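You operate a simulated robot arm through the tools that you are given. There is no shell and no other tool. Be economical: measure what you need, move in short steps, check, and stop when the job is done.

You are at the controls of a simulated two-armed robot. One attempt, no reset.

TASK
Pick up the red sign with one hand, pass it to the other hand and put it on the table two. Take the blue pack on the white table and put it away on the cream table. Put the pink pad on the white table away on the sink side. Take the green stack from the white table and leave it on the table three. Open the cloths drawer, take the pink cloth on the white table and put it away in the inside of the cloths drawer and shut the drawer again. Take the blue brush on the white table and put it away on the care bench. Do these in any order.

The check looks at the end state, three seconds after you hand in, the way a careful person would. Anything else that was tipped, shoved, dropped, spilled or broken makes it a failure. Flat cloth is picked up by pressing the open fingertips on it (5 to 10 N) and closing them slowly along it; thin cloth reads only 2 to 8 mm in the jaws.

THE ROBOT
Two 7-joint arms with fingered hands on one trunk, on a base that drives. Base frame: it is fixed to the floor where the robot stands at the start and does not move with it; the origin is under the middle of the robot, x ahead of it, y to its left, z up. Units: m, rad, N and s.
The left shoulder is at the start at [0.049, 0.104, 1.069], the right one opposite. With the tool pointing down near the work surface each hand reaches from about 0.24 to 0.6 m from the robot's upright axis, wherever it stands, measured 20 degrees to its own side. Places, roughly: blue brush (13x5x5 cm) [-1.4, 0.6, 0.8]; blue pack (14x7x3 cm) [-0.8, -0.1, 0.8]; care bench [-8.1, 0.3, 0.9]; cloths drawer [-5.8, 11.3, 0.3]; cream table [-4.4, 7.5, 0.8]; green stack (13x6x2 cm) [-0.8, 0.2, 0.8]; inside of the cloths drawer [-5.8, 11.4, 0.2]; pink cloth (6x10x2 cm) [-0.8, 0.7, 0.8]; pink pad (7x10x2 cm) [-1, 0.1, 0.8]; red sign [0.5, 0.25, 0.75]; sink side [-8.1, 1.2, 0.9]; table three [0.5, 0.6, 0.8]; table two [2.1, 1, 0.8]. Payload 2.4 kg a hand.
The tool frame of a hand sits at the grasp point between the pads (the TCP): z along the fingers, y along the line on which they close. The tips reach 0.017 m beyond it. The gripper opens to 0.088 m. The gripper's body begins 0.047 m behind the TCP. The gripper is a hand of 2 fingers: y runs from the thumb to the fingers, the wrist lies at [0, 0, -0.165] in the tool frame, and closing takes about 1.5 s.
Orientation is told as [roll, pitch, yaw] about the base's x, y, z axes, in that order, counted from this pose: with the fingers straight down and closing along the base's y, the tool's x points along the base's -x, its y along +y and its z along -z.

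THE INTERFACE
- The arms move only by the tool servo_tool. It takes "left_targets", "right_targets" or both (then of equal length, played together; a hand with none holds still); each is a list of rows, each a list of 2 entries, a list of its own where there are three numbers: the shift along the tool's x, y, z in m, then the turn, a rotation vector about the tool's x, y, z in rad. In form: [[[dx, dy, dz], [wx, wy, wz]], ...]. A call has 1 to 8 rows; each row shifts and turns the commanded pose from where the row before left it, along the tool's axes as they then stand. "left_gripper" and "right_gripper" are, for a hand that has rows, the closure, from 0 (fully open) to 1 (shut), set as the call begins (left out, the last holds). Each row takes 0.2 s and may step no farther than 0.05 m and 0.15 rad from the row before; otherwise, or with a gripper value out of range, the whole call is refused. Where a pose cannot be reached the arm comes as near as it can. A force on the tool above 40 N (or 10 N above the force at the start of the call, whichever is more), or a blocked arm, ends the call early, and 0.2 s more pass. The fingers move at their own pace (about 0.153 m/s each) and stop on an object; they squeeze with about 31 N. The grip force told is the motor's: it shows also when the fingers shut on nothing. Time passes only in rows, and 0.2 s behind the last, so rows that do not move let the fingers close. The reply holds the time, the measured pose of the TCP, the force on the tool along the base axes, the opening and the grip force, in the units named above and with some noise, with the torque about the TCP (base axes, N m) and any sound that the robot's microphone picked up.
- Cameras (640 x 400 px; columns grow to the right, rows downward): "scene" is now at [0.1259, 0.0058, 0.9946]; the picture's right is [0.05, -1.00, 0.00], its down [-0.13, -0.01, -0.99] and it looks along [0.99, 0.05, -0.13] (base axes); focal length 214 px, centre (320, 200). "left" rides on the left gripper at [-0.05, 0.003, -0.064] in its tool frame; the picture's right is [-0.06, -1.00, 0.00], its down [0.78, -0.05, -0.62] and it looks along [0.62, -0.04, 0.79] (tool axes); focal length 275 px, centre (320, 200). "right" rides on the right gripper at [0.05, 0.003, -0.064] in its tool frame; the picture's right is [-0.06, 1.00, 0.00], its down [-0.78, -0.05, -0.62] and it looks along [-0.62, -0.04, 0.79] (tool axes); focal length 275 px, centre (320, 200). There is no depth. A picture from a camera that has moved, and an enlarged one, comes with that camera's place and axes in the base frame and with its lens.
- snapshot(camera): a new picture of that camera. It takes no simulated time.
- lift_body(by): slides the trunk up (or, below 0, down) by that many m; the arms and the scene camera ride with it, the base frame stays. It gives what a move gives, with no picture.
- base_move(legs): drives the robot by 1 to 6 legs, each [ahead, left, turn to the left] in m, m and rad, along the robot's own axes; the way and the turn of a leg run together, so that a leg with both is an arc; at most 1.5 m and 3.142 rad a leg. The arms and the cameras ride along, it lands a little off, and it stops where it bumps. It gives what a move gives.
- move_fingers(finger1, thumb_bend, hand): sets how far each is bent, from 0 (flat) to 1 (curled in); at 0.3 the hand is open as for a grip, at 0.7 the pads meet at the TCP. One left out holds its place. A second passes; each finger stops where it meets its share of the squeeze, and holds until it gets a number again. A gripper value or a shape takes the hand back. It gives what a move gives, with no picture; readings hold the bend of each and the force on the fingers (four entries, about 0 where the hand has none), thumb and palm.
- grasp_type(shape, hand): the hand has 2 fingers and takes this shape, open, in about a second: jaw (thumb against the fingers, like two jaws); tri (thumb and two fingers); tip (a fingertip pinch); poke (one finger out to press); point (the index stretched); flat (the hand flat); cup (the hand cupped); fist (a fist). The gripper value then closes the fingers along that shape, each until it touches; the sizes above hold for jaw. It gives what a move gives, with no picture.
- head_to(pan, tilt): turns the head with the scene camera to pan (to the left, within 1.047 rad either way) and tilt (down, from -0.506 to 1.204), counted from straight ahead of the robot. It gives what a move gives.
- zoom(camera, box): a new picture of the part [left, top, right, bottom] of that camera's present view, enlarged. It takes no simulated time.
- finish_job(): hands the job in; it is judged then, once.

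Work in short steps. Places have to be worked out from the pictures, the camera data and where the tool is seen: move nearer, look again, correct. Check each grasp and each placing, and mend what went wrong. You have 217 turns and 228 pictures in all, those below and enlarged ones among them. Open the grippers and draw the arms clear of the work before you hand the job in, unless the task says otherwise; then end with one line.

The tools are called after ">>>" as a command line: name --argument value ..., lists and objects as JSON in quotes. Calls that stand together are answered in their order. servo_tool: Moves the arms, as the interface text tells. Its arguments: {"type":"object","properties":{"left_targets":{"type":"array"},"left_gripper":{"type":"number"},"right_targets":{"type":"array"},"right_gripper":{"type":"number"}},"required":[]} The other tools are called the same way: lift_body (by) slides the trunk up or down; grasp_type (shape, hand) gives the hand a shape; move_fingers (finger1, thumb_bend, hand) moves the fingers one by one; base_move (legs) drives the base; head_to (pan, tilt) turns the head that bears the scene camera; snapshot (camera) takes a picture; zoom (camera, box) takes an enlarged picture of a part of a camera's view; finish_job () hands the job in.

At the start:

```text
time: 0.0
left_tcp_pos: [0.3397, 0.3779, 1.068]
left_tcp_rot: [0.0, 0.0, 0.002]
left_wrist_force: [0.6, 0.9, 0.3]
left_moment: [-0.02, 0.0, 0.0]
left_finger_gap: 0.088
left_grip_force: 0.0
left_shape: jaw
left_bend: [0.3, 0.3]
left_finger forces: [0.0, 0.0, 0.1, 0.0, 0.0, 0.0]
right_tcp_pos: [0.3534, 0.0417, 1.0542]
right_tcp_rot: [0.0, 0.0, 0.0]
right_wrist_force: [-0.5, -0.5, 0.5]
right_moment: [0.03, 0.0, 0.01]
right_finger_gap: 0.088
right_grip_force: 0.1
right_shape: jaw
right_bend: [0.3, 0.3]
right_finger forces: [0.1, 0.0, 0.1, 0.0, 0.1, 0.0]
trunk travel left (down, up): [-0.3, 0.55]
robot x, y, heading: [-0.0018, 0.0005, 0.004]
head pan, tilt: [0.054, 0.129]
```

scene: 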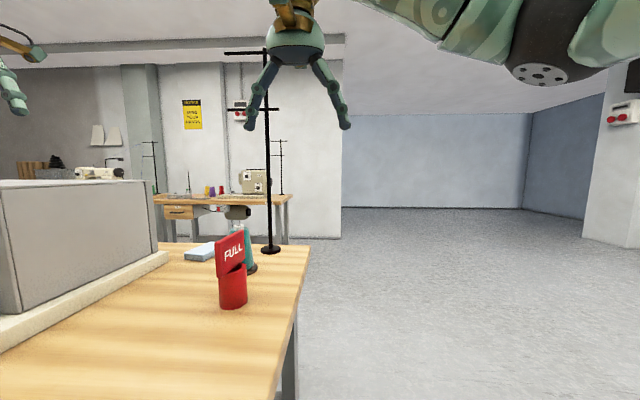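
right: 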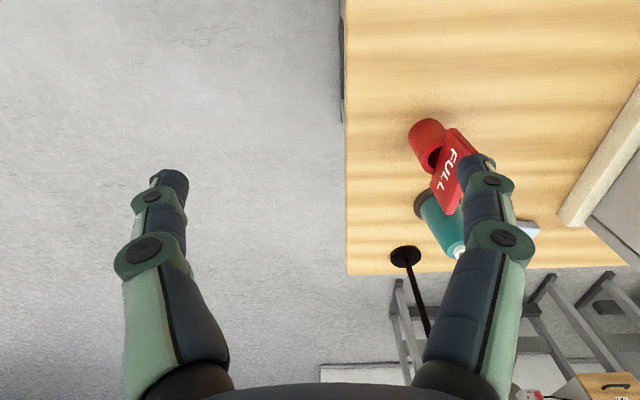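
left: 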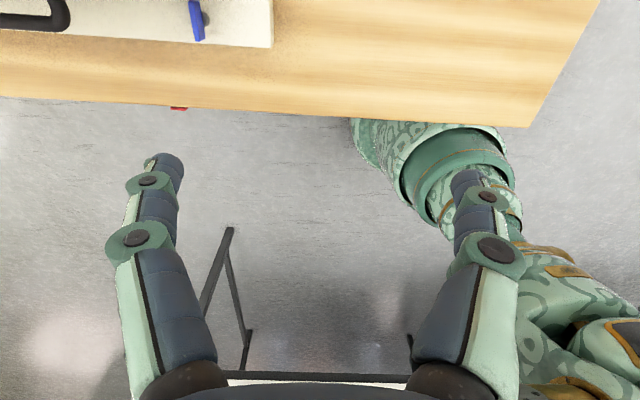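

I'll begin by looking closely at the sign and its surroundings.

>>> zoom --camera "scene" --box '[160, 200, 320, 320]'

>>> zoom --camera "right" --box '[340, 90, 560, 270]'

>>> head_to --pan 1.0 --tilt 0.4

>>> snapshot --camera "scene"

```text
3.33 times, centred on (240, 260) of scene
camera zoom: at [0.1259, 0.0058, 0.9946], right [0.05, -1.0, 0.0], down [-0.13, -0.01, -0.99], along [0.99, 0.05, -0.13], focal length 715 px, centre (587, 0)
```

zoom: 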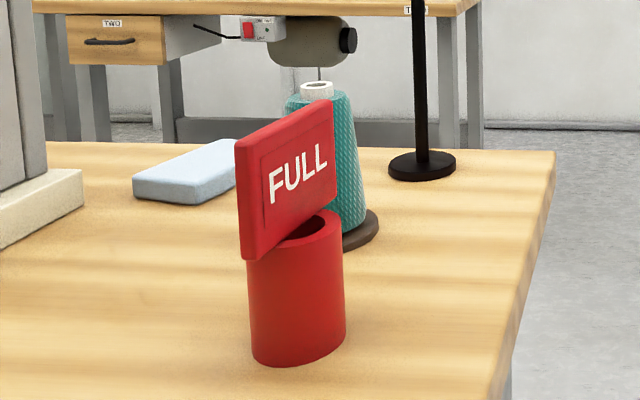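

```text
2.22 times, centred on (450, 180) of right
camera zoom: at [0.3046, 0.0462, 1.1173], right [0.06, 1.0, 0.0], down [0.78, -0.05, 0.62], along [0.62, -0.04, -0.79], focal length 612 px, centre (31, 244)
```

zoom: 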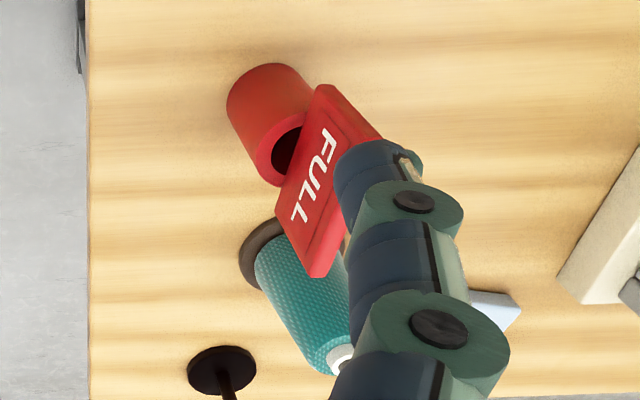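

```text
time: 1.2
left_tcp_pos: [0.3405, 0.3781, 1.0686]
left_tcp_rot: [0.0, -0.001, 0.001]
left_wrist_force: [0.3, 0.8, 0.6]
left_moment: [0.02, -0.03, -0.03]
left_finger_gap: 0.0879
left_grip_force: 0.1
left_shape: jaw
left_bend: [0.3, 0.3]
left_finger forces: [0.1, 0.0, 0.0, 0.0, 0.0, 0.1]
right_tcp_pos: [0.3539, 0.0419, 1.0537]
right_tcp_rot: [-0.001, -0.001, -0.001]
right_wrist_force: [0.5, -0.8, 0.3]
right_moment: [-0.03, 0.01, 0.04]
right_finger_gap: 0.088
right_grip_force: 0.1
right_shape: jaw
right_bend: [0.3, 0.3]
right_finger forces: [0.1, 0.0, 0.1, 0.1, 0.0, 0.1]
trunk travel left (down, up): [-0.3, 0.55]
robot x, y, heading: [-0.0005, -0.0002, -0.002]
head pan, tilt: [1.0, 0.4]
```

```text
222 pictures are left
camera scene: at [0.0836, 0.0787, 0.9694], right [0.84, -0.54, 0.0], down [-0.21, -0.33, -0.92], along [0.5, 0.77, -0.39], focal length 214 px, centre (320, 200)
```

scene: 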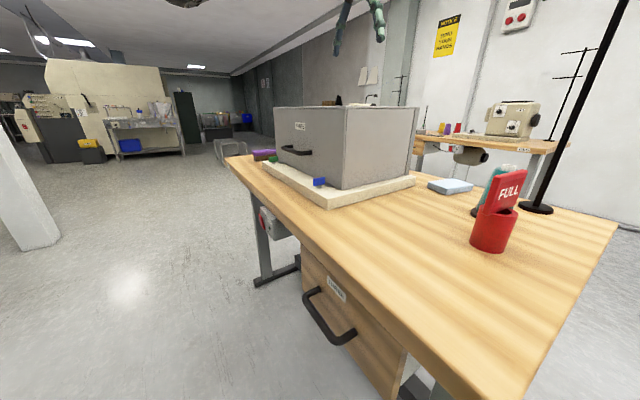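

>>> zoom --camera "scene" --box '[220, 90, 420, 215]'

>>> zoom --camera "scene" --box '[400, 90, 600, 260]'

>>> zoom --camera "scene" --box '[280, 250, 400, 360]'

```text
3.20 times, centred on (320, 152) of scene
camera zoom: at [0.0836, 0.0787, 0.9694], right [0.84, -0.54, 0.0], down [-0.21, -0.33, -0.92], along [0.5, 0.77, -0.39], focal length 686 px, centre (320, 352)
```

zoom: 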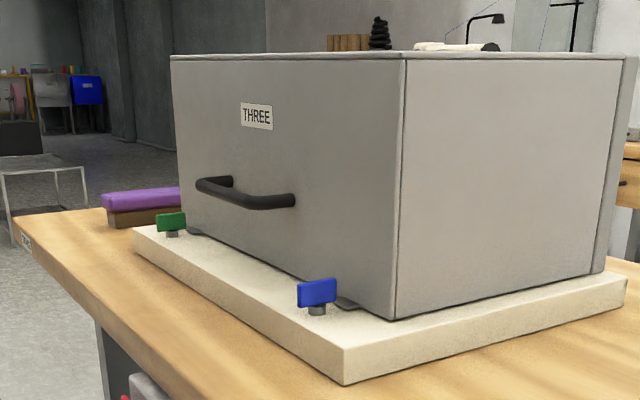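

```text
2.35 times, centred on (500, 175) of scene
camera zoom: at [0.0836, 0.0787, 0.9694], right [0.84, -0.54, 0.0], down [-0.21, -0.33, -0.92], along [0.5, 0.77, -0.39], focal length 505 px, centre (-104, 259)
```

zoom: 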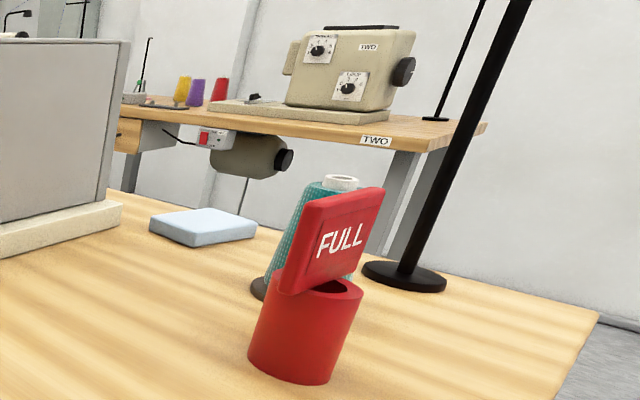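

```text
3.64 times, centred on (340, 305) of scene
camera zoom: at [0.0836, 0.0787, 0.9694], right [0.84, -0.54, 0.0], down [-0.21, -0.33, -0.92], along [0.5, 0.77, -0.39], focal length 780 px, centre (247, -182)
```

zoom: 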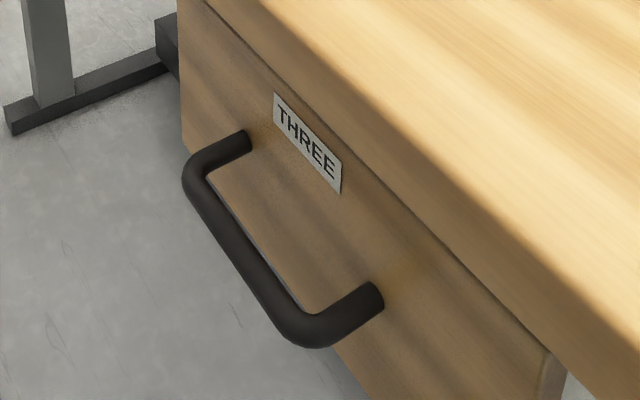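

Table three is the one right here. I judge the plate to run from about (0.45,0.19) to (0.52,0.17) with its top at z≈0.88. I bring the left hand above it to check.

>>> servo_tool --left_targets '[[[-0.024, -0.032, 0.012], [0, 0, 0.046]], [[-0.024, -0.032, 0.012], [0, 0, 0.046]], [[-0.024, -0.032, 0.012], [0, 0, 0.046]], [[-0.024, -0.032, 0.012], [0, 0, 0.046]], [[-0.024, -0.032, 0.012], [0, 0, 0.046]], [[-0.024, -0.032, 0.012], [0, 0, 0.046]]]'

>>> snapshot --camera "left"

>>> snapshot --camera "right"

```text
time: 2.6
left_tcp_pos: [0.4593, 0.1704, 0.9971]
left_tcp_rot: [-0.002, -0.001, -0.277]
left_wrist_force: [-0.4, 0.5, 0.3]
left_moment: [0.01, -0.01, 0.01]
left_finger_gap: 0.0881
left_grip_force: 0.0
left_shape: jaw
left_bend: [0.3, 0.3]
left_finger forces: [0.0, 0.1, 0.0, 0.1, 0.2, 0.1]
right_tcp_pos: [0.3545, 0.0421, 1.0539]
right_tcp_rot: [0.0, 0.0, 0.0]
right_wrist_force: [0.5, -0.1, -0.1]
right_moment: [0.0, 0.0, 0.0]
right_finger_gap: 0.0875
right_grip_force: 0.0
right_shape: jaw
right_bend: [0.3, 0.3]
right_finger forces: [0.0, 0.0, 0.1, 0.0, 0.1, 0.0]
trunk travel left (down, up): [-0.3, 0.55]
robot x, y, heading: [-0.0006, 0.0024, -0.003]
head pan, tilt: [1.0, 0.4]
```

```text
218 pictures are left
camera left: at [0.5077, 0.1599, 1.0606], right [-0.21, -0.98, 0.0], down [-0.77, 0.17, 0.62], along [-0.6, 0.13, -0.79], focal length 275 px, centre (320, 200)
```

left: 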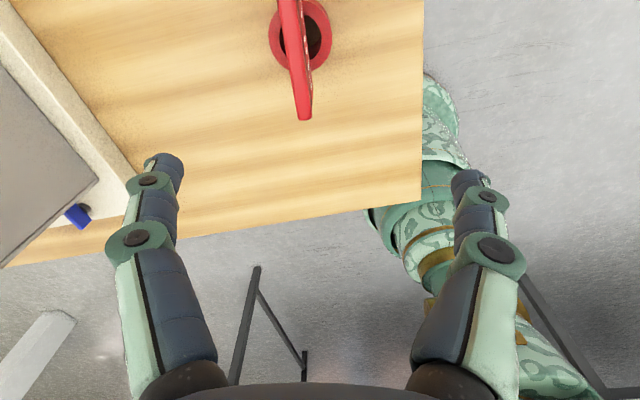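

```text
217 pictures are left
camera right: at [0.3047, 0.0461, 1.1172], right [0.06, 1.0, 0.0], down [0.78, -0.05, 0.62], along [0.62, -0.04, -0.79], focal length 275 px, centre (320, 200)
```

right: 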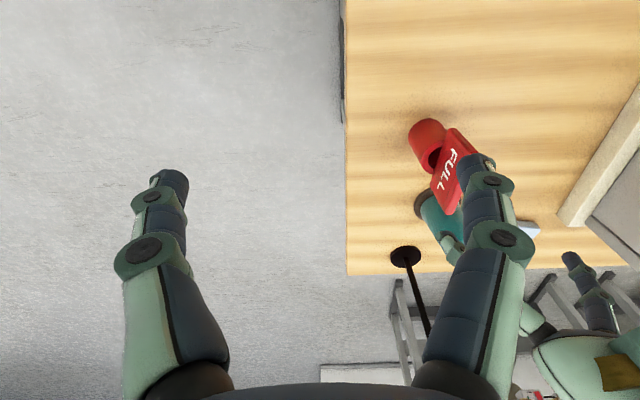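

>>> zoom --camera "left" --box '[230, 0, 390, 130]'

```text
3.08 times, centred on (310, 65) of left
camera zoom: at [0.5077, 0.1599, 1.0606], right [-0.21, -0.98, 0.0], down [-0.77, 0.17, 0.62], along [-0.6, 0.13, -0.79], focal length 847 px, centre (351, 615)
```

zoom: 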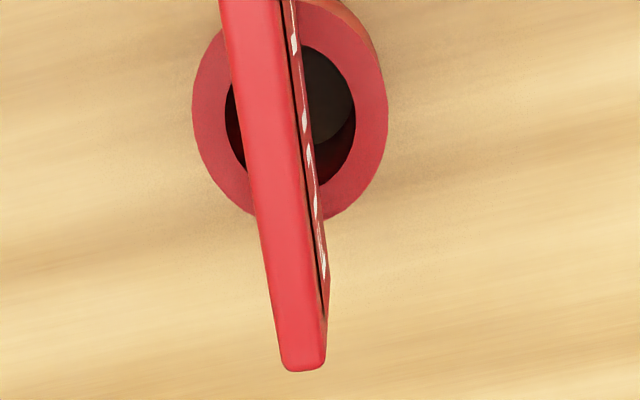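

Refined: the plate is about 9 mm thick, z 0.83–0.886, yaw about -0.1, centred near (0.48,0.182). Align and descend to just above.

>>> servo_tool --left_targets '[[[0, 0, 0], [0, 0, -0.09]], [[0, 0, 0], [0, 0, -0.085]], [[-0.02, 0.014, 0], [0, 0, 0]], [[0, 0, 0.04], [0, 0, 0]], [[0, 0, 0], [0, 0, 0]]]'

>>> snapshot --camera "left"

>>> snapshot --camera "scene"

```text
time: 3.8
left_tcp_pos: [0.4828, 0.1829, 0.9543]
left_tcp_rot: [0.001, 0.0, -0.102]
left_wrist_force: [-0.3, 0.2, 0.2]
left_moment: [0.03, -0.01, 0.03]
left_finger_gap: 0.0881
left_grip_force: 0.0
left_shape: jaw
left_bend: [0.3, 0.3]
left_finger forces: [0.1, 0.1, 0.0, 0.0, 0.0, 0.1]
right_tcp_pos: [0.3538, 0.0419, 1.054]
right_tcp_rot: [-0.001, 0.001, -0.001]
right_wrist_force: [-0.1, -0.4, -0.7]
right_moment: [0.01, 0.01, 0.0]
right_finger_gap: 0.0879
right_grip_force: 0.1
right_shape: jaw
right_bend: [0.3, 0.3]
right_finger forces: [0.0, 0.1, 0.0, 0.0, 0.0, 0.1]
trunk travel left (down, up): [-0.3, 0.55]
robot x, y, heading: [-0.0006, -0.0, -0.002]
head pan, tilt: [1.0, 0.4]
```

```text
215 pictures are left
camera left: at [0.531, 0.1805, 1.0175], right [-0.04, -1.0, 0.0], down [-0.79, 0.03, 0.62], along [-0.62, 0.02, -0.79], focal length 275 px, centre (320, 200)
```

left: 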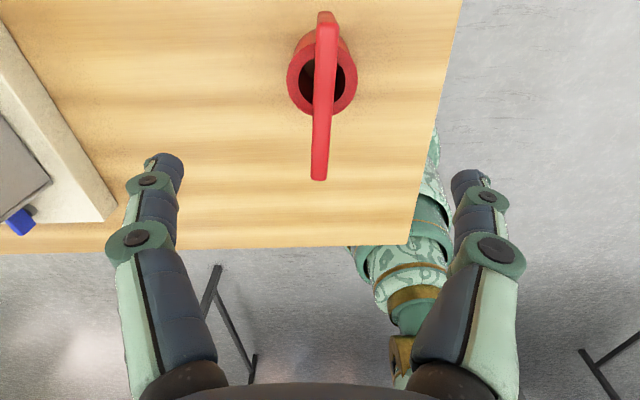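

```text
214 pictures are left
camera scene: at [0.0837, 0.0788, 0.9694], right [0.84, -0.54, 0.0], down [-0.21, -0.33, -0.92], along [0.5, 0.78, -0.39], focal length 214 px, centre (320, 200)
```

scene: 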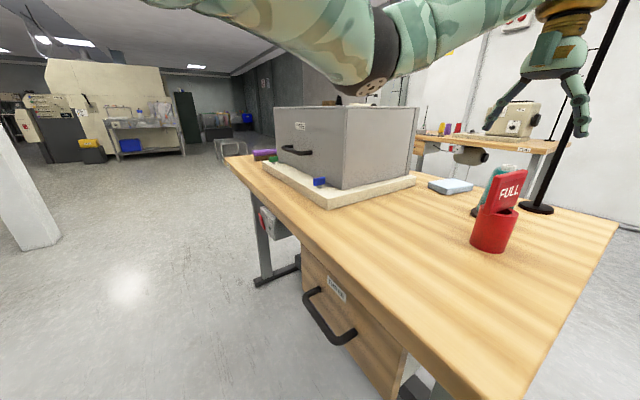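

Aligned. Descend to z≈0.858 and close.

>>> servo_tool --left_targets '[[[0, 0, 0.048], [0, 0, 0]], [[0, 0, 0.048], [0, 0, 0]], [[0, 0, 0], [0, 0, 0]]]'

>>> servo_tool --left_targets '[[[0, 0, 0], [0, 0, 0]], [[0, 0, 0], [0, 0, 0]], [[0, 0, 0], [0, 0, 0]], [[0, 0, 0], [0, 0, 0]], [[0, 0, 0], [0, 0, 0]], [[0, 0, 0], [0, 0, 0]]]' --left_gripper 1.0

>>> servo_tool --left_targets '[[[0, 0, -0.04], [0, 0, 0]], [[0, 0, -0.04], [0, 0, 0]], [[0, 0, -0.04], [0, 0, 0]], [[0, 0, 0], [0, 0, 0]]]'

>>> snapshot --camera "left"

>>> head_to --pan 0.35 --tilt 0.2

>>> snapshot --camera "scene"

```text
time: 4.6
left_tcp_pos: [0.483, 0.1833, 0.8584]
left_tcp_rot: [0.0, -0.002, -0.101]
left_wrist_force: [-0.6, -0.3, -0.8]
left_moment: [0.02, 0.0, 0.04]
left_finger_gap: 0.0877
left_grip_force: 0.0
left_shape: jaw
left_bend: [0.3, 0.3]
left_finger forces: [0.0, 0.1, 0.1, 0.1, 0.0, 0.0]
right_tcp_pos: [0.3541, 0.0428, 1.0544]
right_tcp_rot: [0.001, -0.001, 0.0]
right_wrist_force: [-0.3, -0.9, -0.3]
right_moment: [0.01, -0.01, 0.0]
right_finger_gap: 0.0879
right_grip_force: 0.0
right_shape: jaw
right_bend: [0.3, 0.3]
right_finger forces: [0.0, 0.0, 0.0, 0.1, 0.1, 0.1]
trunk travel left (down, up): [-0.3, 0.55]
robot x, y, heading: [-0.0027, 0.001, -0.002]
head pan, tilt: [1.0, 0.4]
```

```text
time: 6.0
left_tcp_pos: [0.4822, 0.1835, 0.8607]
left_tcp_rot: [0.002, 0.001, -0.102]
left_wrist_force: [0.5, -0.4, 0.1]
left_moment: [0.0, 0.01, 0.01]
left_finger_gap: 0.0049
left_grip_force: 30.8
left_shape: jaw
left_bend: [0.69, 0.71]
left_finger forces: [26.7, 0.0, 0.0, 0.0, 26.8, 0.0]
right_tcp_pos: [0.3547, 0.0424, 1.0542]
right_tcp_rot: [0.001, 0.001, 0.001]
right_wrist_force: [-1.0, 0.0, 0.2]
right_moment: [0.03, -0.02, -0.01]
right_finger_gap: 0.0883
right_grip_force: 0.1
right_shape: jaw
right_bend: [0.3, 0.3]
right_finger forces: [0.0, 0.0, 0.0, 0.0, 0.0, 0.1]
trunk travel left (down, up): [-0.3, 0.55]
robot x, y, heading: [0.0009, -0.004, -0.002]
head pan, tilt: [1.0, 0.4]
```

```text
time: 7.0
left_tcp_pos: [0.4809, 0.1851, 0.9801]
left_tcp_rot: [0.0, 0.0, -0.101]
left_wrist_force: [-0.7, 0.8, -0.3]
left_moment: [0.0, 0.0, 0.02]
left_finger_gap: 0.0046
left_grip_force: 30.9
left_shape: jaw
left_bend: [0.69, 0.71]
left_finger forces: [26.9, 0.0, 0.0, 0.0, 26.8, 0.1]
right_tcp_pos: [0.3544, 0.0425, 1.0541]
right_tcp_rot: [0.0, 0.0, 0.0]
right_wrist_force: [0.3, 0.0, -0.3]
right_moment: [0.0, -0.01, 0.0]
right_finger_gap: 0.0879
right_grip_force: 0.1
right_shape: jaw
right_bend: [0.3, 0.3]
right_finger forces: [0.0, 0.0, 0.0, 0.1, 0.1, 0.1]
trunk travel left (down, up): [-0.3, 0.55]
robot x, y, heading: [-0.0001, -0.0014, 0.0]
head pan, tilt: [1.0, 0.4]
```

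```text
213 pictures are left
camera left: at [0.5304, 0.1818, 1.0426], right [-0.04, -1.0, 0.0], down [-0.78, 0.03, 0.62], along [-0.62, 0.02, -0.79], focal length 275 px, centre (320, 200)
```

left: 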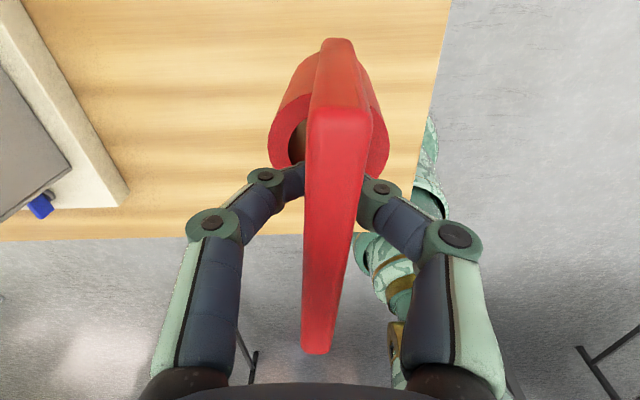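

```text
time: 8.1
left_tcp_pos: [0.4823, 0.1836, 0.9795]
left_tcp_rot: [0.0, -0.001, -0.1]
left_wrist_force: [-0.1, -0.8, -0.2]
left_moment: [0.0, 0.01, 0.0]
left_finger_gap: 0.0049
left_grip_force: 30.8
left_shape: jaw
left_bend: [0.69, 0.71]
left_finger forces: [27.0, 0.1, 0.0, 0.0, 26.8, 0.0]
right_tcp_pos: [0.3545, 0.043, 1.054]
right_tcp_rot: [0.001, -0.001, -0.001]
right_wrist_force: [0.0, -0.8, -0.2]
right_moment: [0.01, 0.02, -0.01]
right_finger_gap: 0.0876
right_grip_force: 0.0
right_shape: jaw
right_bend: [0.3, 0.3]
right_finger forces: [0.0, 0.0, 0.0, 0.0, 0.0, 0.0]
trunk travel left (down, up): [-0.3, 0.55]
robot x, y, heading: [0.0004, 0.0027, 0.002]
head pan, tilt: [0.351, 0.201]
```

```text
212 pictures are left
camera scene: at [0.1104, 0.0539, 0.9797], right [0.57, -0.82, 0.0], down [-0.23, -0.16, -0.96], along [0.79, 0.55, -0.28], focal length 214 px, centre (320, 200)
```

scene: 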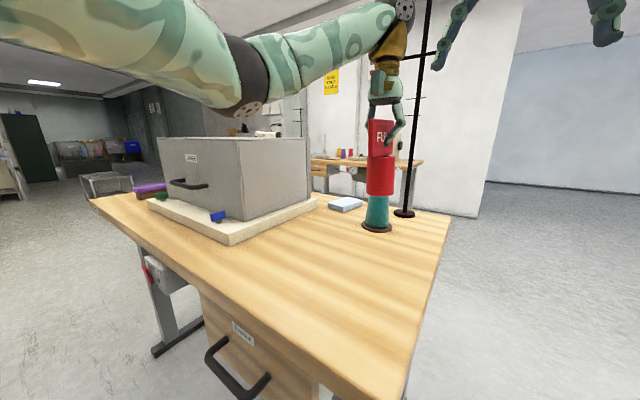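

The sign is held whole. For the handover I bring it ahead and centre, and pitch the right hand forward so it can take the cylinder from the robot side, under the plate.

>>> servo_tool --left_targets '[[[-0.022, -0.03, -0.03], [0, 0, 0]], [[-0.022, -0.03, -0.03], [0, 0, 0]], [[0, 0, 0], [0, 0, 0]], [[0, 0, 0], [0, 0, 0]]]' --right_targets '[[[-0.029, -0.0305, 0.02], [0, 0, 0]], [[-0.029, -0.0305, 0.02], [0, 0, 0]], [[-0.029, -0.0305, 0.02], [0, 0, 0]], [[-0.029, -0.0305, 0.02], [0, 0, 0]]]'

>>> servo_tool --right_targets '[[[0, 0, 0], [0, -0.15, 0]], [[0, 0, 0], [0, -0.15, 0]], [[0, 0, 0], [0, -0.15, 0]], [[0, 0, 0], [0, -0.15, 0]], [[0, 0, 0], [0, -0.15, 0]], [[0, 0, 0], [0, -0.15, 0]], [[0, 0, 0], [0, -0.15, 0]], [[0, 0, 0], [0, -0.15, 0]]]'

>>> snapshot --camera "scene"

>>> snapshot --camera "right"

```text
time: 9.1
left_tcp_pos: [0.5178, 0.1173, 1.0377]
left_tcp_rot: [0.0, 0.0, -0.102]
left_wrist_force: [0.4, -0.5, -2.1]
left_moment: [0.02, 0.01, -0.05]
left_finger_gap: 0.0048
left_grip_force: 31.3
left_shape: jaw
left_bend: [0.69, 0.71]
left_finger forces: [26.9, 0.0, 0.0, 0.1, 27.0, 0.0]
right_tcp_pos: [0.4691, -0.0821, 0.9755]
right_tcp_rot: [-0.003, 0.001, 0.001]
right_wrist_force: [0.4, 0.5, 0.5]
right_moment: [0.0, -0.01, -0.01]
right_finger_gap: 0.0878
right_grip_force: 0.2
right_shape: jaw
right_bend: [0.3, 0.3]
right_finger forces: [0.0, 0.0, 0.0, 0.0, 0.1, 0.0]
trunk travel left (down, up): [-0.3, 0.55]
robot x, y, heading: [-0.0018, 0.0019, -0.005]
head pan, tilt: [0.351, 0.201]
```

```text
time: 10.9
left_tcp_pos: [0.5186, 0.117, 1.0389]
left_tcp_rot: [-0.002, -0.001, -0.1]
left_wrist_force: [0.7, -0.1, -0.7]
left_moment: [0.01, -0.01, -0.05]
left_finger_gap: 0.0048
left_grip_force: 30.6
left_shape: jaw
left_bend: [0.69, 0.71]
left_finger forces: [26.9, 0.1, 0.1, 0.0, 27.0, 0.0]
right_tcp_pos: [0.471, -0.0792, 0.9741]
right_tcp_rot: [-0.001, -1.202, 0.001]
right_wrist_force: [0.7, 0.0, 0.0]
right_moment: [0.01, -0.02, 0.02]
right_finger_gap: 0.088
right_grip_force: 0.1
right_shape: jaw
right_bend: [0.3, 0.3]
right_finger forces: [0.0, 0.0, 0.0, 0.0, 0.1, 0.0]
trunk travel left (down, up): [-0.3, 0.55]
robot x, y, heading: [0.0026, 0.0033, 0.004]
head pan, tilt: [0.351, 0.201]
```

```text
211 pictures are left
camera scene: at [0.1211, 0.0327, 0.9879], right [0.34, -0.94, 0.0], down [-0.19, -0.07, -0.98], along [0.92, 0.34, -0.2], focal length 214 px, centre (320, 200)
```

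scene: 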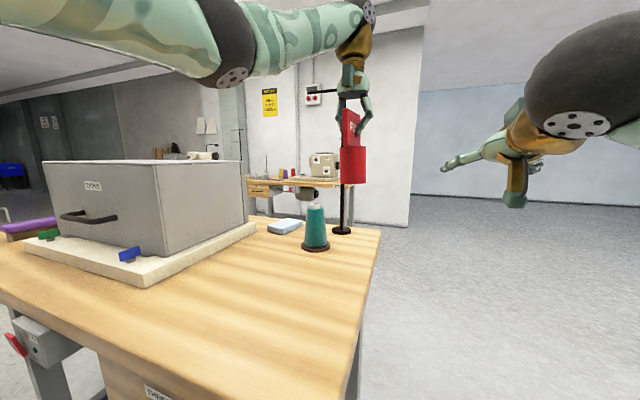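

```text
210 pictures are left
camera right: at [0.3936, -0.0762, 0.95], right [0.02, 1.0, 0.06], down [-0.29, -0.05, 0.95], along [0.96, -0.04, 0.29], focal length 275 px, centre (320, 200)
```

right: 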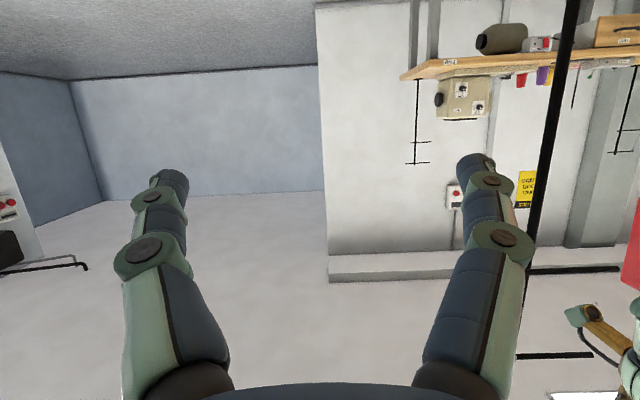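

Now bring the right hand behind the cylinder, ~0.1 m short of it, and check.

>>> servo_tool --right_targets '[[[-0.005, 0, -0.045], [0, 0, 0]], [[-0.006, 0.045, -0.009], [0, 0, 0]], [[0, 0.049, 0], [0, 0, 0]], [[0, 0.049, 0], [0, 0, 0]], [[0, 0.049, 0], [0, 0, 0]], [[0, 0.003, 0], [0, 0, 0]]]'

>>> snapshot --camera "right"

>>> snapshot --camera "left"

>>> snapshot --camera "scene"

```text
time: 12.3
left_tcp_pos: [0.5193, 0.117, 1.0383]
left_tcp_rot: [0.001, 0.0, -0.1]
left_wrist_force: [0.0, 0.8, -1.0]
left_moment: [-0.01, -0.03, -0.01]
left_finger_gap: 0.0044
left_grip_force: 31.3
left_shape: jaw
left_bend: [0.69, 0.71]
left_finger forces: [27.0, 0.1, 0.0, 0.0, 26.9, 0.0]
right_tcp_pos: [0.4229, 0.1142, 1.0058]
right_tcp_rot: [-0.001, -1.199, 0.002]
right_wrist_force: [0.5, 1.1, 0.2]
right_moment: [-0.01, 0.0, -0.01]
right_finger_gap: 0.0878
right_grip_force: 0.0
right_shape: jaw
right_bend: [0.3, 0.3]
right_finger forces: [0.0, 0.0, 0.0, 0.0, 0.0, 0.0]
trunk travel left (down, up): [-0.3, 0.55]
robot x, y, heading: [0.0006, -0.0018, -0.0]
head pan, tilt: [0.351, 0.201]
```

```text
209 pictures are left
camera right: at [0.3463, 0.118, 0.9817], right [0.02, 1.0, 0.06], down [-0.29, -0.05, 0.96], along [0.96, -0.04, 0.29], focal length 275 px, centre (320, 200)
```

right: 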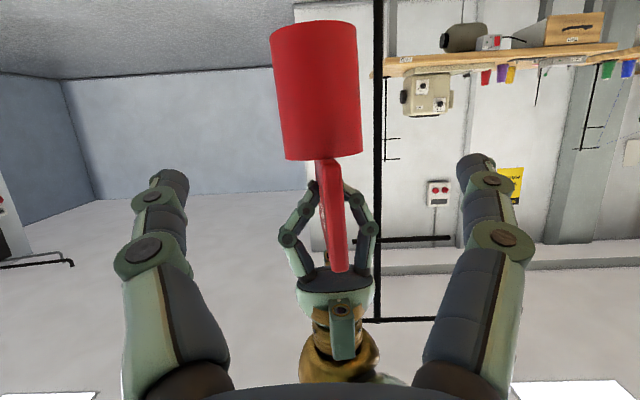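

```text
208 pictures are left
camera left: at [0.5681, 0.1156, 1.1004], right [-0.04, -1.0, 0.0], down [-0.79, 0.03, 0.62], along [-0.62, 0.02, -0.79], focal length 275 px, centre (320, 200)
```

left: 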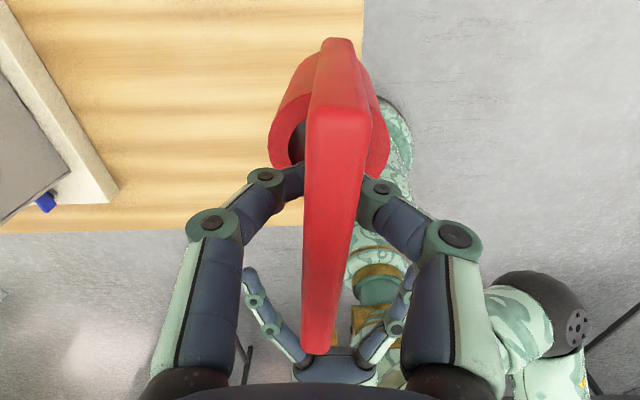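

```text
207 pictures are left
camera scene: at [0.1211, 0.0329, 0.9879], right [0.34, -0.94, 0.0], down [-0.19, -0.07, -0.98], along [0.92, 0.34, -0.2], focal length 214 px, centre (320, 200)
```

scene: 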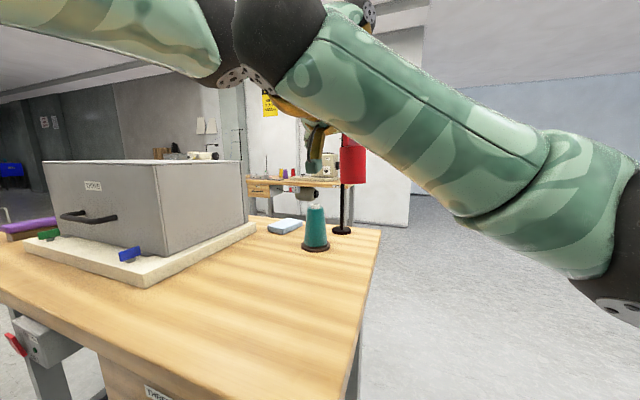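

Cylinder spans z 0.941–1.003, centred at y≈0.114 – matching. Advance 0.1 m, then close the right hand.

>>> servo_tool --right_targets '[[[0, 0, 0.034], [0, 0, 0]], [[0, 0, 0.034], [0, 0, 0]], [[0, 0, 0.033], [0, 0, 0]], [[0, 0, 0], [0, 0, 0]]]'

>>> snapshot --camera "right"

>>> servo_tool --right_targets '[[[0, 0, 0], [0, 0, 0]], [[0, 0, 0], [0, 0, 0]], [[0, 0, 0], [0, 0, 0]], [[0, 0, 0], [0, 0, 0]], [[0, 0, 0], [0, 0, 0]], [[0, 0, 0], [0, 0, 0]]]' --right_gripper 1.0

>>> snapshot --camera "right"

```text
time: 13.3
left_tcp_pos: [0.5196, 0.1171, 1.0375]
left_tcp_rot: [0.001, 0.0, -0.102]
left_wrist_force: [0.9, 0.6, -1.4]
left_moment: [0.01, 0.02, 0.03]
left_finger_gap: 0.0047
left_grip_force: 31.2
left_shape: jaw
left_bend: [0.69, 0.71]
left_finger forces: [26.9, 0.0, 0.0, 0.0, 27.0, 0.1]
right_tcp_pos: [0.5167, 0.115, 0.9692]
right_tcp_rot: [-0.001, -1.2, 0.003]
right_wrist_force: [0.5, -0.2, -0.8]
right_moment: [-0.01, 0.0, -0.02]
right_finger_gap: 0.0878
right_grip_force: 0.0
right_shape: jaw
right_bend: [0.3, 0.3]
right_finger forces: [0.1, 0.0, 0.0, 0.0, 0.1, 0.1]
trunk travel left (down, up): [-0.3, 0.55]
robot x, y, heading: [0.0031, -0.0024, 0.003]
head pan, tilt: [0.351, 0.201]
```

```text
206 pictures are left
camera right: at [0.4389, 0.1188, 0.9464], right [0.02, 1.0, 0.06], down [-0.29, -0.05, 0.96], along [0.96, -0.04, 0.29], focal length 275 px, centre (320, 200)
```

right: 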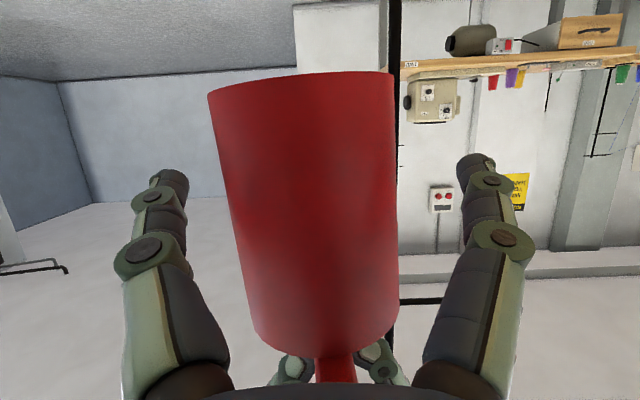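

```text
time: 14.7
left_tcp_pos: [0.5202, 0.1173, 1.0377]
left_tcp_rot: [-0.002, 0.0, -0.101]
left_wrist_force: [-0.1, -1.5, 1.4]
left_moment: [0.02, 0.01, 0.03]
left_finger_gap: 0.0049
left_grip_force: 31.0
left_shape: jaw
left_bend: [0.7, 0.71]
left_finger forces: [27.1, 0.0, 0.0, 0.0, 27.6, 0.1]
right_tcp_pos: [0.5148, 0.1147, 0.9692]
right_tcp_rot: [-0.001, -1.199, 0.0]
right_wrist_force: [0.6, 0.1, -1.9]
right_moment: [-0.03, 0.0, -0.03]
right_finger_gap: 0.0369
right_grip_force: 30.4
right_shape: jaw
right_bend: [0.74, 0.7]
right_finger forces: [26.9, 0.0, 0.0, 0.1, 26.3, 0.0]
trunk travel left (down, up): [-0.3, 0.55]
robot x, y, heading: [0.001, 0.0017, -0.003]
head pan, tilt: [0.351, 0.201]
```

```text
205 pictures are left
camera right: at [0.4386, 0.1188, 0.9466], right [0.02, 1.0, 0.06], down [-0.29, -0.05, 0.96], along [0.96, -0.04, 0.29], focal length 275 px, centre (320, 200)
```

right: 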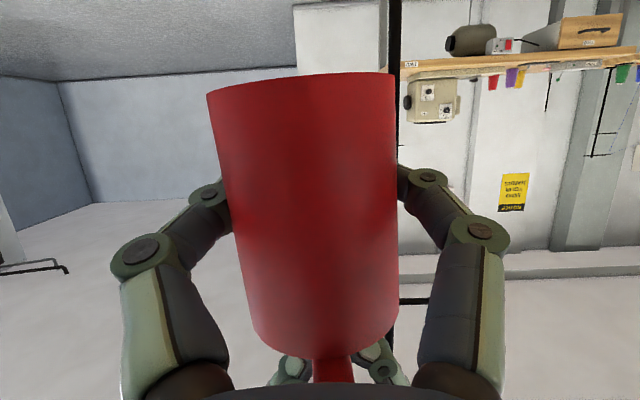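

Right holds the cylinder (26 N each pad). Open the left hand and lift it away straight up.

>>> servo_tool --left_targets '[[[0, 0, 0], [0, 0, 0]], [[0, 0, 0], [0, 0, 0]], [[0, 0, 0], [0, 0, 0]], [[0, 0, 0], [0, 0, 0]], [[0, 0, -0.045], [0, 0, 0]], [[0, 0, -0.045], [0, 0, 0]], [[0, 0.05, 0], [0, 0, 0]], [[0, 0.05, 0], [0, 0, 0]]]' --left_gripper 0.0

>>> snapshot --camera "left"

>>> snapshot --camera "right"

```text
time: 16.5
left_tcp_pos: [0.5174, 0.2202, 1.1296]
left_tcp_rot: [0.0, -0.002, -0.103]
left_wrist_force: [0.0, 0.8, 0.7]
left_moment: [-0.02, -0.02, 0.02]
left_finger_gap: 0.0877
left_grip_force: 0.0
left_shape: jaw
left_bend: [0.3, 0.3]
left_finger forces: [0.1, 0.1, 0.0, 0.1, 0.0, 0.1]
left hand out of reach, approached as far as the arm can: row 7, 8
right_tcp_pos: [0.5152, 0.1156, 0.9686]
right_tcp_rot: [-0.002, -1.199, 0.002]
right_wrist_force: [-0.7, -0.4, 0.1]
right_moment: [-0.02, 0.0, 0.0]
right_finger_gap: 0.0371
right_grip_force: 31.2
right_shape: jaw
right_bend: [0.75, 0.7]
right_finger forces: [27.2, 0.0, 0.0, 0.0, 27.2, 0.0]
trunk travel left (down, up): [-0.3, 0.55]
robot x, y, heading: [0.0005, -0.0012, -0.003]
head pan, tilt: [0.351, 0.201]
```

```text
204 pictures are left
camera left: at [0.5659, 0.2176, 1.1919], right [-0.04, -1.0, 0.0], down [-0.79, 0.03, 0.62], along [-0.62, 0.03, -0.79], focal length 275 px, centre (320, 200)
```

left: 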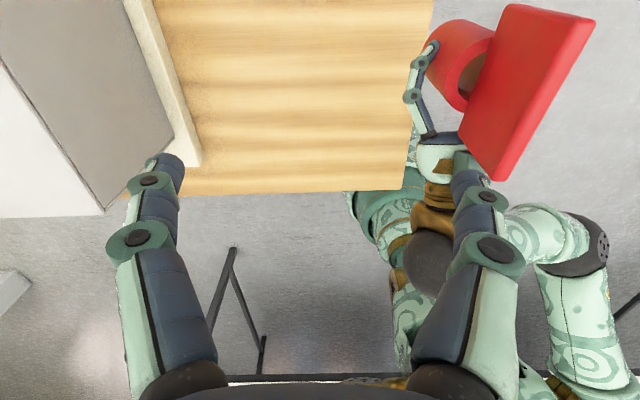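

```text
203 pictures are left
camera right: at [0.4385, 0.1193, 0.9465], right [0.02, 1.0, 0.06], down [-0.29, -0.05, 0.96], along [0.96, -0.04, 0.29], focal length 275 px, centre (320, 200)
```

right: 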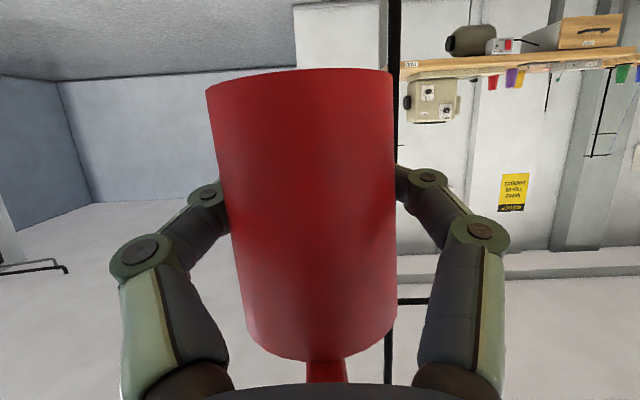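

Handover succeeded. Tuck the left arm, then drive around the right end of table three toward table two.

>>> servo_tool --left_targets '[[[0.042, 0.03, 0.012], [0, 0, 0.02]], [[0.042, 0.03, 0.012], [0, 0, 0.02]], [[0.042, 0.03, 0.012], [0, 0, 0.02]], [[0.042, 0.03, 0.012], [0, 0, 0.02]], [[0.042, 0.03, 0.012], [0, 0, 0.02]]]'

>>> base_move --legs '[[0, -0.45, 0], [1.3, 0, 0]]'

>>> head_to --pan 0.9 --tilt 0.25

>>> snapshot --camera "scene"

```text
refused: row 1 steps farther than a row can; nothing moved
```

```text
time: 25.3
left_tcp_pos: [1.8066, -0.202, 1.1285]
left_tcp_rot: [-0.001, -0.002, -0.068]
left_wrist_force: [0.1, 0.2, -0.5]
left_moment: [-0.04, 0.0, 0.01]
left_finger_gap: 0.0878
left_grip_force: 0.1
left_shape: jaw
left_bend: [0.3, 0.3]
left_finger forces: [0.0, 0.0, 0.0, 0.0, 0.0, 0.0]
right_tcp_pos: [1.8086, -0.3048, 0.9699]
right_tcp_rot: [0.001, -1.2, 0.035]
right_wrist_force: [0.6, 0.8, 0.2]
right_moment: [0.01, 0.0, 0.02]
right_finger_gap: 0.0373
right_grip_force: 31.4
right_shape: jaw
right_bend: [0.75, 0.7]
right_finger forces: [27.2, 0.0, 0.0, 0.0, 27.2, 0.0]
trunk travel left (down, up): [-0.3, 0.55]
robot x, y, heading: [1.2963, -0.4345, 0.031]
head pan, tilt: [0.351, 0.201]
```

```text
time: 26.3
left_tcp_pos: [1.8076, -0.2014, 1.1299]
left_tcp_rot: [-0.002, 0.0, -0.07]
left_wrist_force: [1.2, 0.1, 0.1]
left_moment: [0.05, -0.01, 0.01]
left_finger_gap: 0.0881
left_grip_force: 0.0
left_shape: jaw
left_bend: [0.3, 0.3]
left_finger forces: [0.0, 0.1, 0.0, 0.0, 0.0, 0.0]
right_tcp_pos: [1.8092, -0.3051, 0.9699]
right_tcp_rot: [0.0, -1.199, 0.033]
right_wrist_force: [0.3, -0.3, -0.2]
right_moment: [-0.02, -0.01, 0.02]
right_finger_gap: 0.037
right_grip_force: 31.2
right_shape: jaw
right_bend: [0.75, 0.7]
right_finger forces: [27.2, 0.1, 0.0, 0.1, 27.2, 0.0]
trunk travel left (down, up): [-0.3, 0.55]
robot x, y, heading: [1.2985, -0.436, 0.035]
head pan, tilt: [0.901, 0.25]
```

```text
202 pictures are left
camera scene: at [1.387, -0.3601, 0.9832], right [0.8, -0.6, 0.0], down [-0.15, -0.2, -0.97], along [0.58, 0.78, -0.25], focal length 214 px, centre (320, 200)
```

scene: 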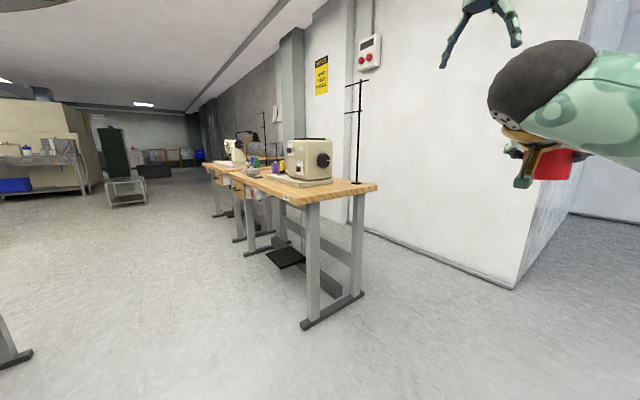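

>>> zoom --camera "scene" --box '[200, 80, 400, 220]'

>>> servo_tool --left_targets '[[[0.035, 0.025, 0.008], [0, 0, 0]], [[0.035, 0.025, 0.008], [0, 0, 0]], [[0.035, 0.025, 0.008], [0, 0, 0]], [[0.035, 0.025, 0.008], [0, 0, 0]], [[0.035, 0.025, 0.008], [0, 0, 0]]]'

>>> base_move --legs '[[0, 0.55, -0.03]]'

>>> head_to --pan 0.4 --tilt 0.4

>>> snapshot --camera "scene"

```text
2.86 times, centred on (300, 150) of scene
camera zoom: at [1.387, -0.3601, 0.9832], right [0.8, -0.6, 0.0], down [-0.15, -0.2, -0.97], along [0.58, 0.78, -0.25], focal length 613 px, centre (377, 343)
```

zoom: 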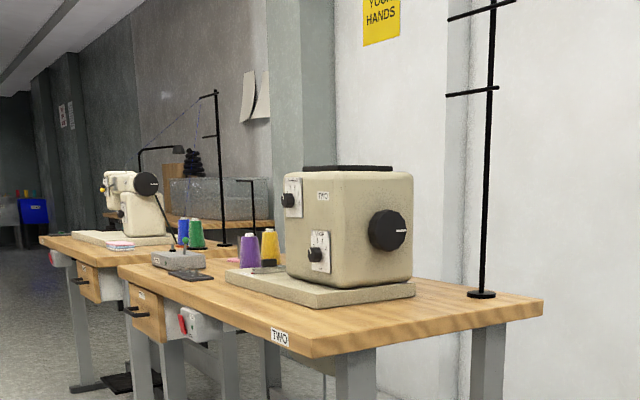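

```text
time: 27.5
left_tcp_pos: [1.6425, -0.0646, 1.0905]
left_tcp_rot: [0.0, 0.0, -0.067]
left_wrist_force: [-1.0, 0.4, -0.2]
left_moment: [0.01, 0.04, 0.01]
left_finger_gap: 0.0879
left_grip_force: 0.0
left_shape: jaw
left_bend: [0.3, 0.3]
left_finger forces: [0.0, 0.1, 0.1, 0.0, 0.0, 0.1]
right_tcp_pos: [1.8102, -0.3056, 0.9707]
right_tcp_rot: [0.0, -1.199, 0.034]
right_wrist_force: [-0.5, -0.1, -0.2]
right_moment: [-0.03, 0.05, 0.02]
right_finger_gap: 0.0372
right_grip_force: 31.4
right_shape: jaw
right_bend: [0.75, 0.7]
right_finger forces: [27.1, 0.0, 0.0, 0.0, 27.2, 0.0]
trunk travel left (down, up): [-0.3, 0.55]
robot x, y, heading: [1.2978, -0.4373, 0.031]
head pan, tilt: [0.901, 0.25]
```

```text
time: 30.6
left_tcp_pos: [1.6397, 0.4739, 1.0899]
left_tcp_rot: [-0.001, -0.001, -0.09]
left_wrist_force: [0.6, -0.2, -0.3]
left_moment: [0.0, -0.01, -0.04]
left_finger_gap: 0.0878
left_grip_force: 0.1
left_shape: jaw
left_bend: [0.3, 0.3]
left_finger forces: [0.0, 0.0, 0.0, 0.0, 0.0, 0.0]
right_tcp_pos: [1.8005, 0.229, 0.9704]
right_tcp_rot: [0.0, -1.199, 0.012]
right_wrist_force: [0.2, -0.2, 0.0]
right_moment: [0.0, 0.04, -0.01]
right_finger_gap: 0.0369
right_grip_force: 31.3
right_shape: jaw
right_bend: [0.75, 0.7]
right_finger forces: [27.2, 0.1, 0.0, 0.0, 27.2, 0.0]
trunk travel left (down, up): [-0.3, 0.55]
robot x, y, heading: [1.2864, 0.1084, 0.015]
head pan, tilt: [0.901, 0.25]
```

```text
time: 31.6
left_tcp_pos: [1.6401, 0.4737, 1.0903]
left_tcp_rot: [0.001, 0.0, -0.09]
left_wrist_force: [0.0, 0.3, 0.5]
left_moment: [0.01, 0.03, -0.02]
left_finger_gap: 0.0879
left_grip_force: 0.1
left_shape: jaw
left_bend: [0.3, 0.3]
left_finger forces: [0.0, 0.0, 0.0, 0.0, 0.0, 0.0]
right_tcp_pos: [1.8005, 0.2297, 0.97]
right_tcp_rot: [-0.001, -1.198, 0.012]
right_wrist_force: [-0.9, 0.9, -0.2]
right_moment: [0.01, -0.01, -0.03]
right_finger_gap: 0.0371
right_grip_force: 31.1
right_shape: jaw
right_bend: [0.75, 0.7]
right_finger forces: [27.2, 0.0, 0.0, 0.0, 27.2, 0.0]
trunk travel left (down, up): [-0.3, 0.55]
robot x, y, heading: [1.2867, 0.1084, 0.007]
head pan, tilt: [0.4, 0.4]
```

```text
200 pictures are left
camera scene: at [1.4041, 0.148, 0.9694], right [0.4, -0.92, 0.0], down [-0.36, -0.16, -0.92], along [0.84, 0.37, -0.39], focal length 214 px, centre (320, 200)
```

scene: 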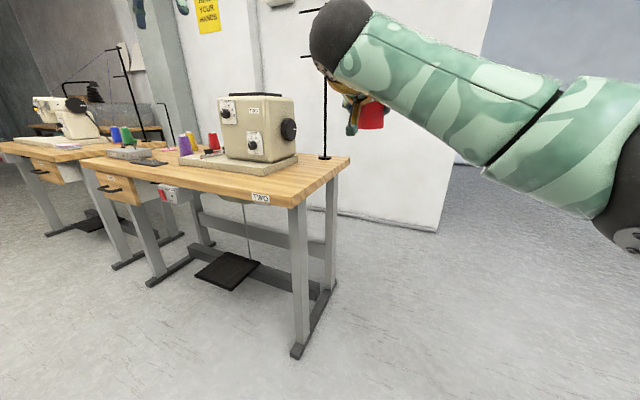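

Table two's front edge is x≈1.80, right edge y≈0.40; the machine plate starts at x≈1.98, y≈0.62. I'll put the sign at about (1.93, 0.52).

>>> base_move --legs '[[0, 0.29, 0], [0.13, 0, 0]]'

>>> head_to --pan 0.3 --tilt 0.5

>>> snapshot --camera "scene"

>>> snapshot --camera "right"

```text
time: 34.5
left_tcp_pos: [1.7669, 0.7693, 1.0901]
left_tcp_rot: [-0.001, 0.0, -0.09]
left_wrist_force: [-0.6, 0.1, 0.4]
left_moment: [-0.01, -0.02, -0.01]
left_finger_gap: 0.0879
left_grip_force: 0.1
left_shape: jaw
left_bend: [0.3, 0.3]
left_finger forces: [0.0, 0.0, 0.1, 0.0, 0.0, 0.0]
right_tcp_pos: [1.9259, 0.5257, 0.9694]
right_tcp_rot: [0.001, -1.197, 0.012]
right_wrist_force: [-0.2, 0.4, -0.4]
right_moment: [0.0, 0.02, 0.01]
right_finger_gap: 0.037
right_grip_force: 30.7
right_shape: jaw
right_bend: [0.75, 0.7]
right_finger forces: [27.1, 0.0, 0.0, 0.0, 27.2, 0.1]
trunk travel left (down, up): [-0.3, 0.55]
robot x, y, heading: [1.4158, 0.4045, 0.013]
head pan, tilt: [0.4, 0.4]
```

```text
time: 35.1
left_tcp_pos: [1.7662, 0.7689, 1.0901]
left_tcp_rot: [-0.001, -0.001, -0.088]
left_wrist_force: [-0.7, -0.2, 0.2]
left_moment: [0.0, 0.0, -0.03]
left_finger_gap: 0.088
left_grip_force: 0.1
left_shape: jaw
left_bend: [0.3, 0.3]
left_finger forces: [0.0, 0.0, 0.0, 0.1, 0.0, 0.0]
right_tcp_pos: [1.9267, 0.5249, 0.9684]
right_tcp_rot: [-0.002, -1.199, 0.012]
right_wrist_force: [0.1, -1.1, -0.4]
right_moment: [-0.01, 0.02, 0.0]
right_finger_gap: 0.0371
right_grip_force: 31.1
right_shape: jaw
right_bend: [0.75, 0.7]
right_finger forces: [27.2, 0.1, 0.0, 0.1, 27.2, 0.0]
trunk travel left (down, up): [-0.3, 0.55]
robot x, y, heading: [1.4137, 0.4069, 0.011]
head pan, tilt: [0.3, 0.499]
```

```text
199 pictures are left
camera scene: at [1.5326, 0.4337, 0.9603], right [0.31, -0.95, 0.0], down [-0.46, -0.15, -0.88], along [0.84, 0.27, -0.48], focal length 214 px, centre (320, 200)
```

scene: 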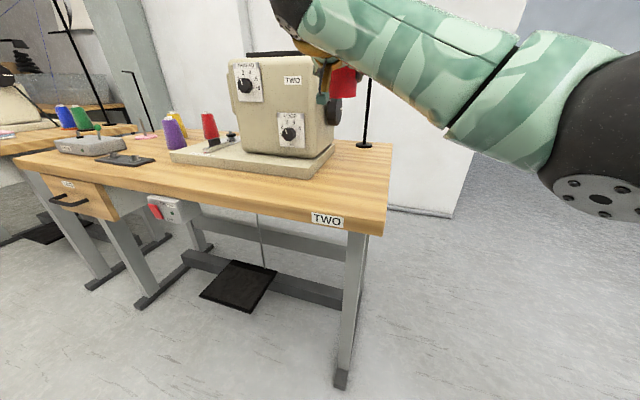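

```text
198 pictures are left
camera right: at [1.8496, 0.5284, 0.9466], right [0.01, 1.0, 0.06], down [-0.29, -0.05, 0.96], along [0.96, -0.03, 0.29], focal length 275 px, centre (320, 200)
```

right: 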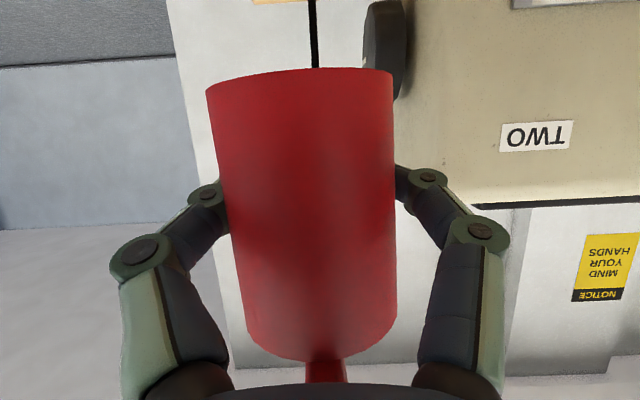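

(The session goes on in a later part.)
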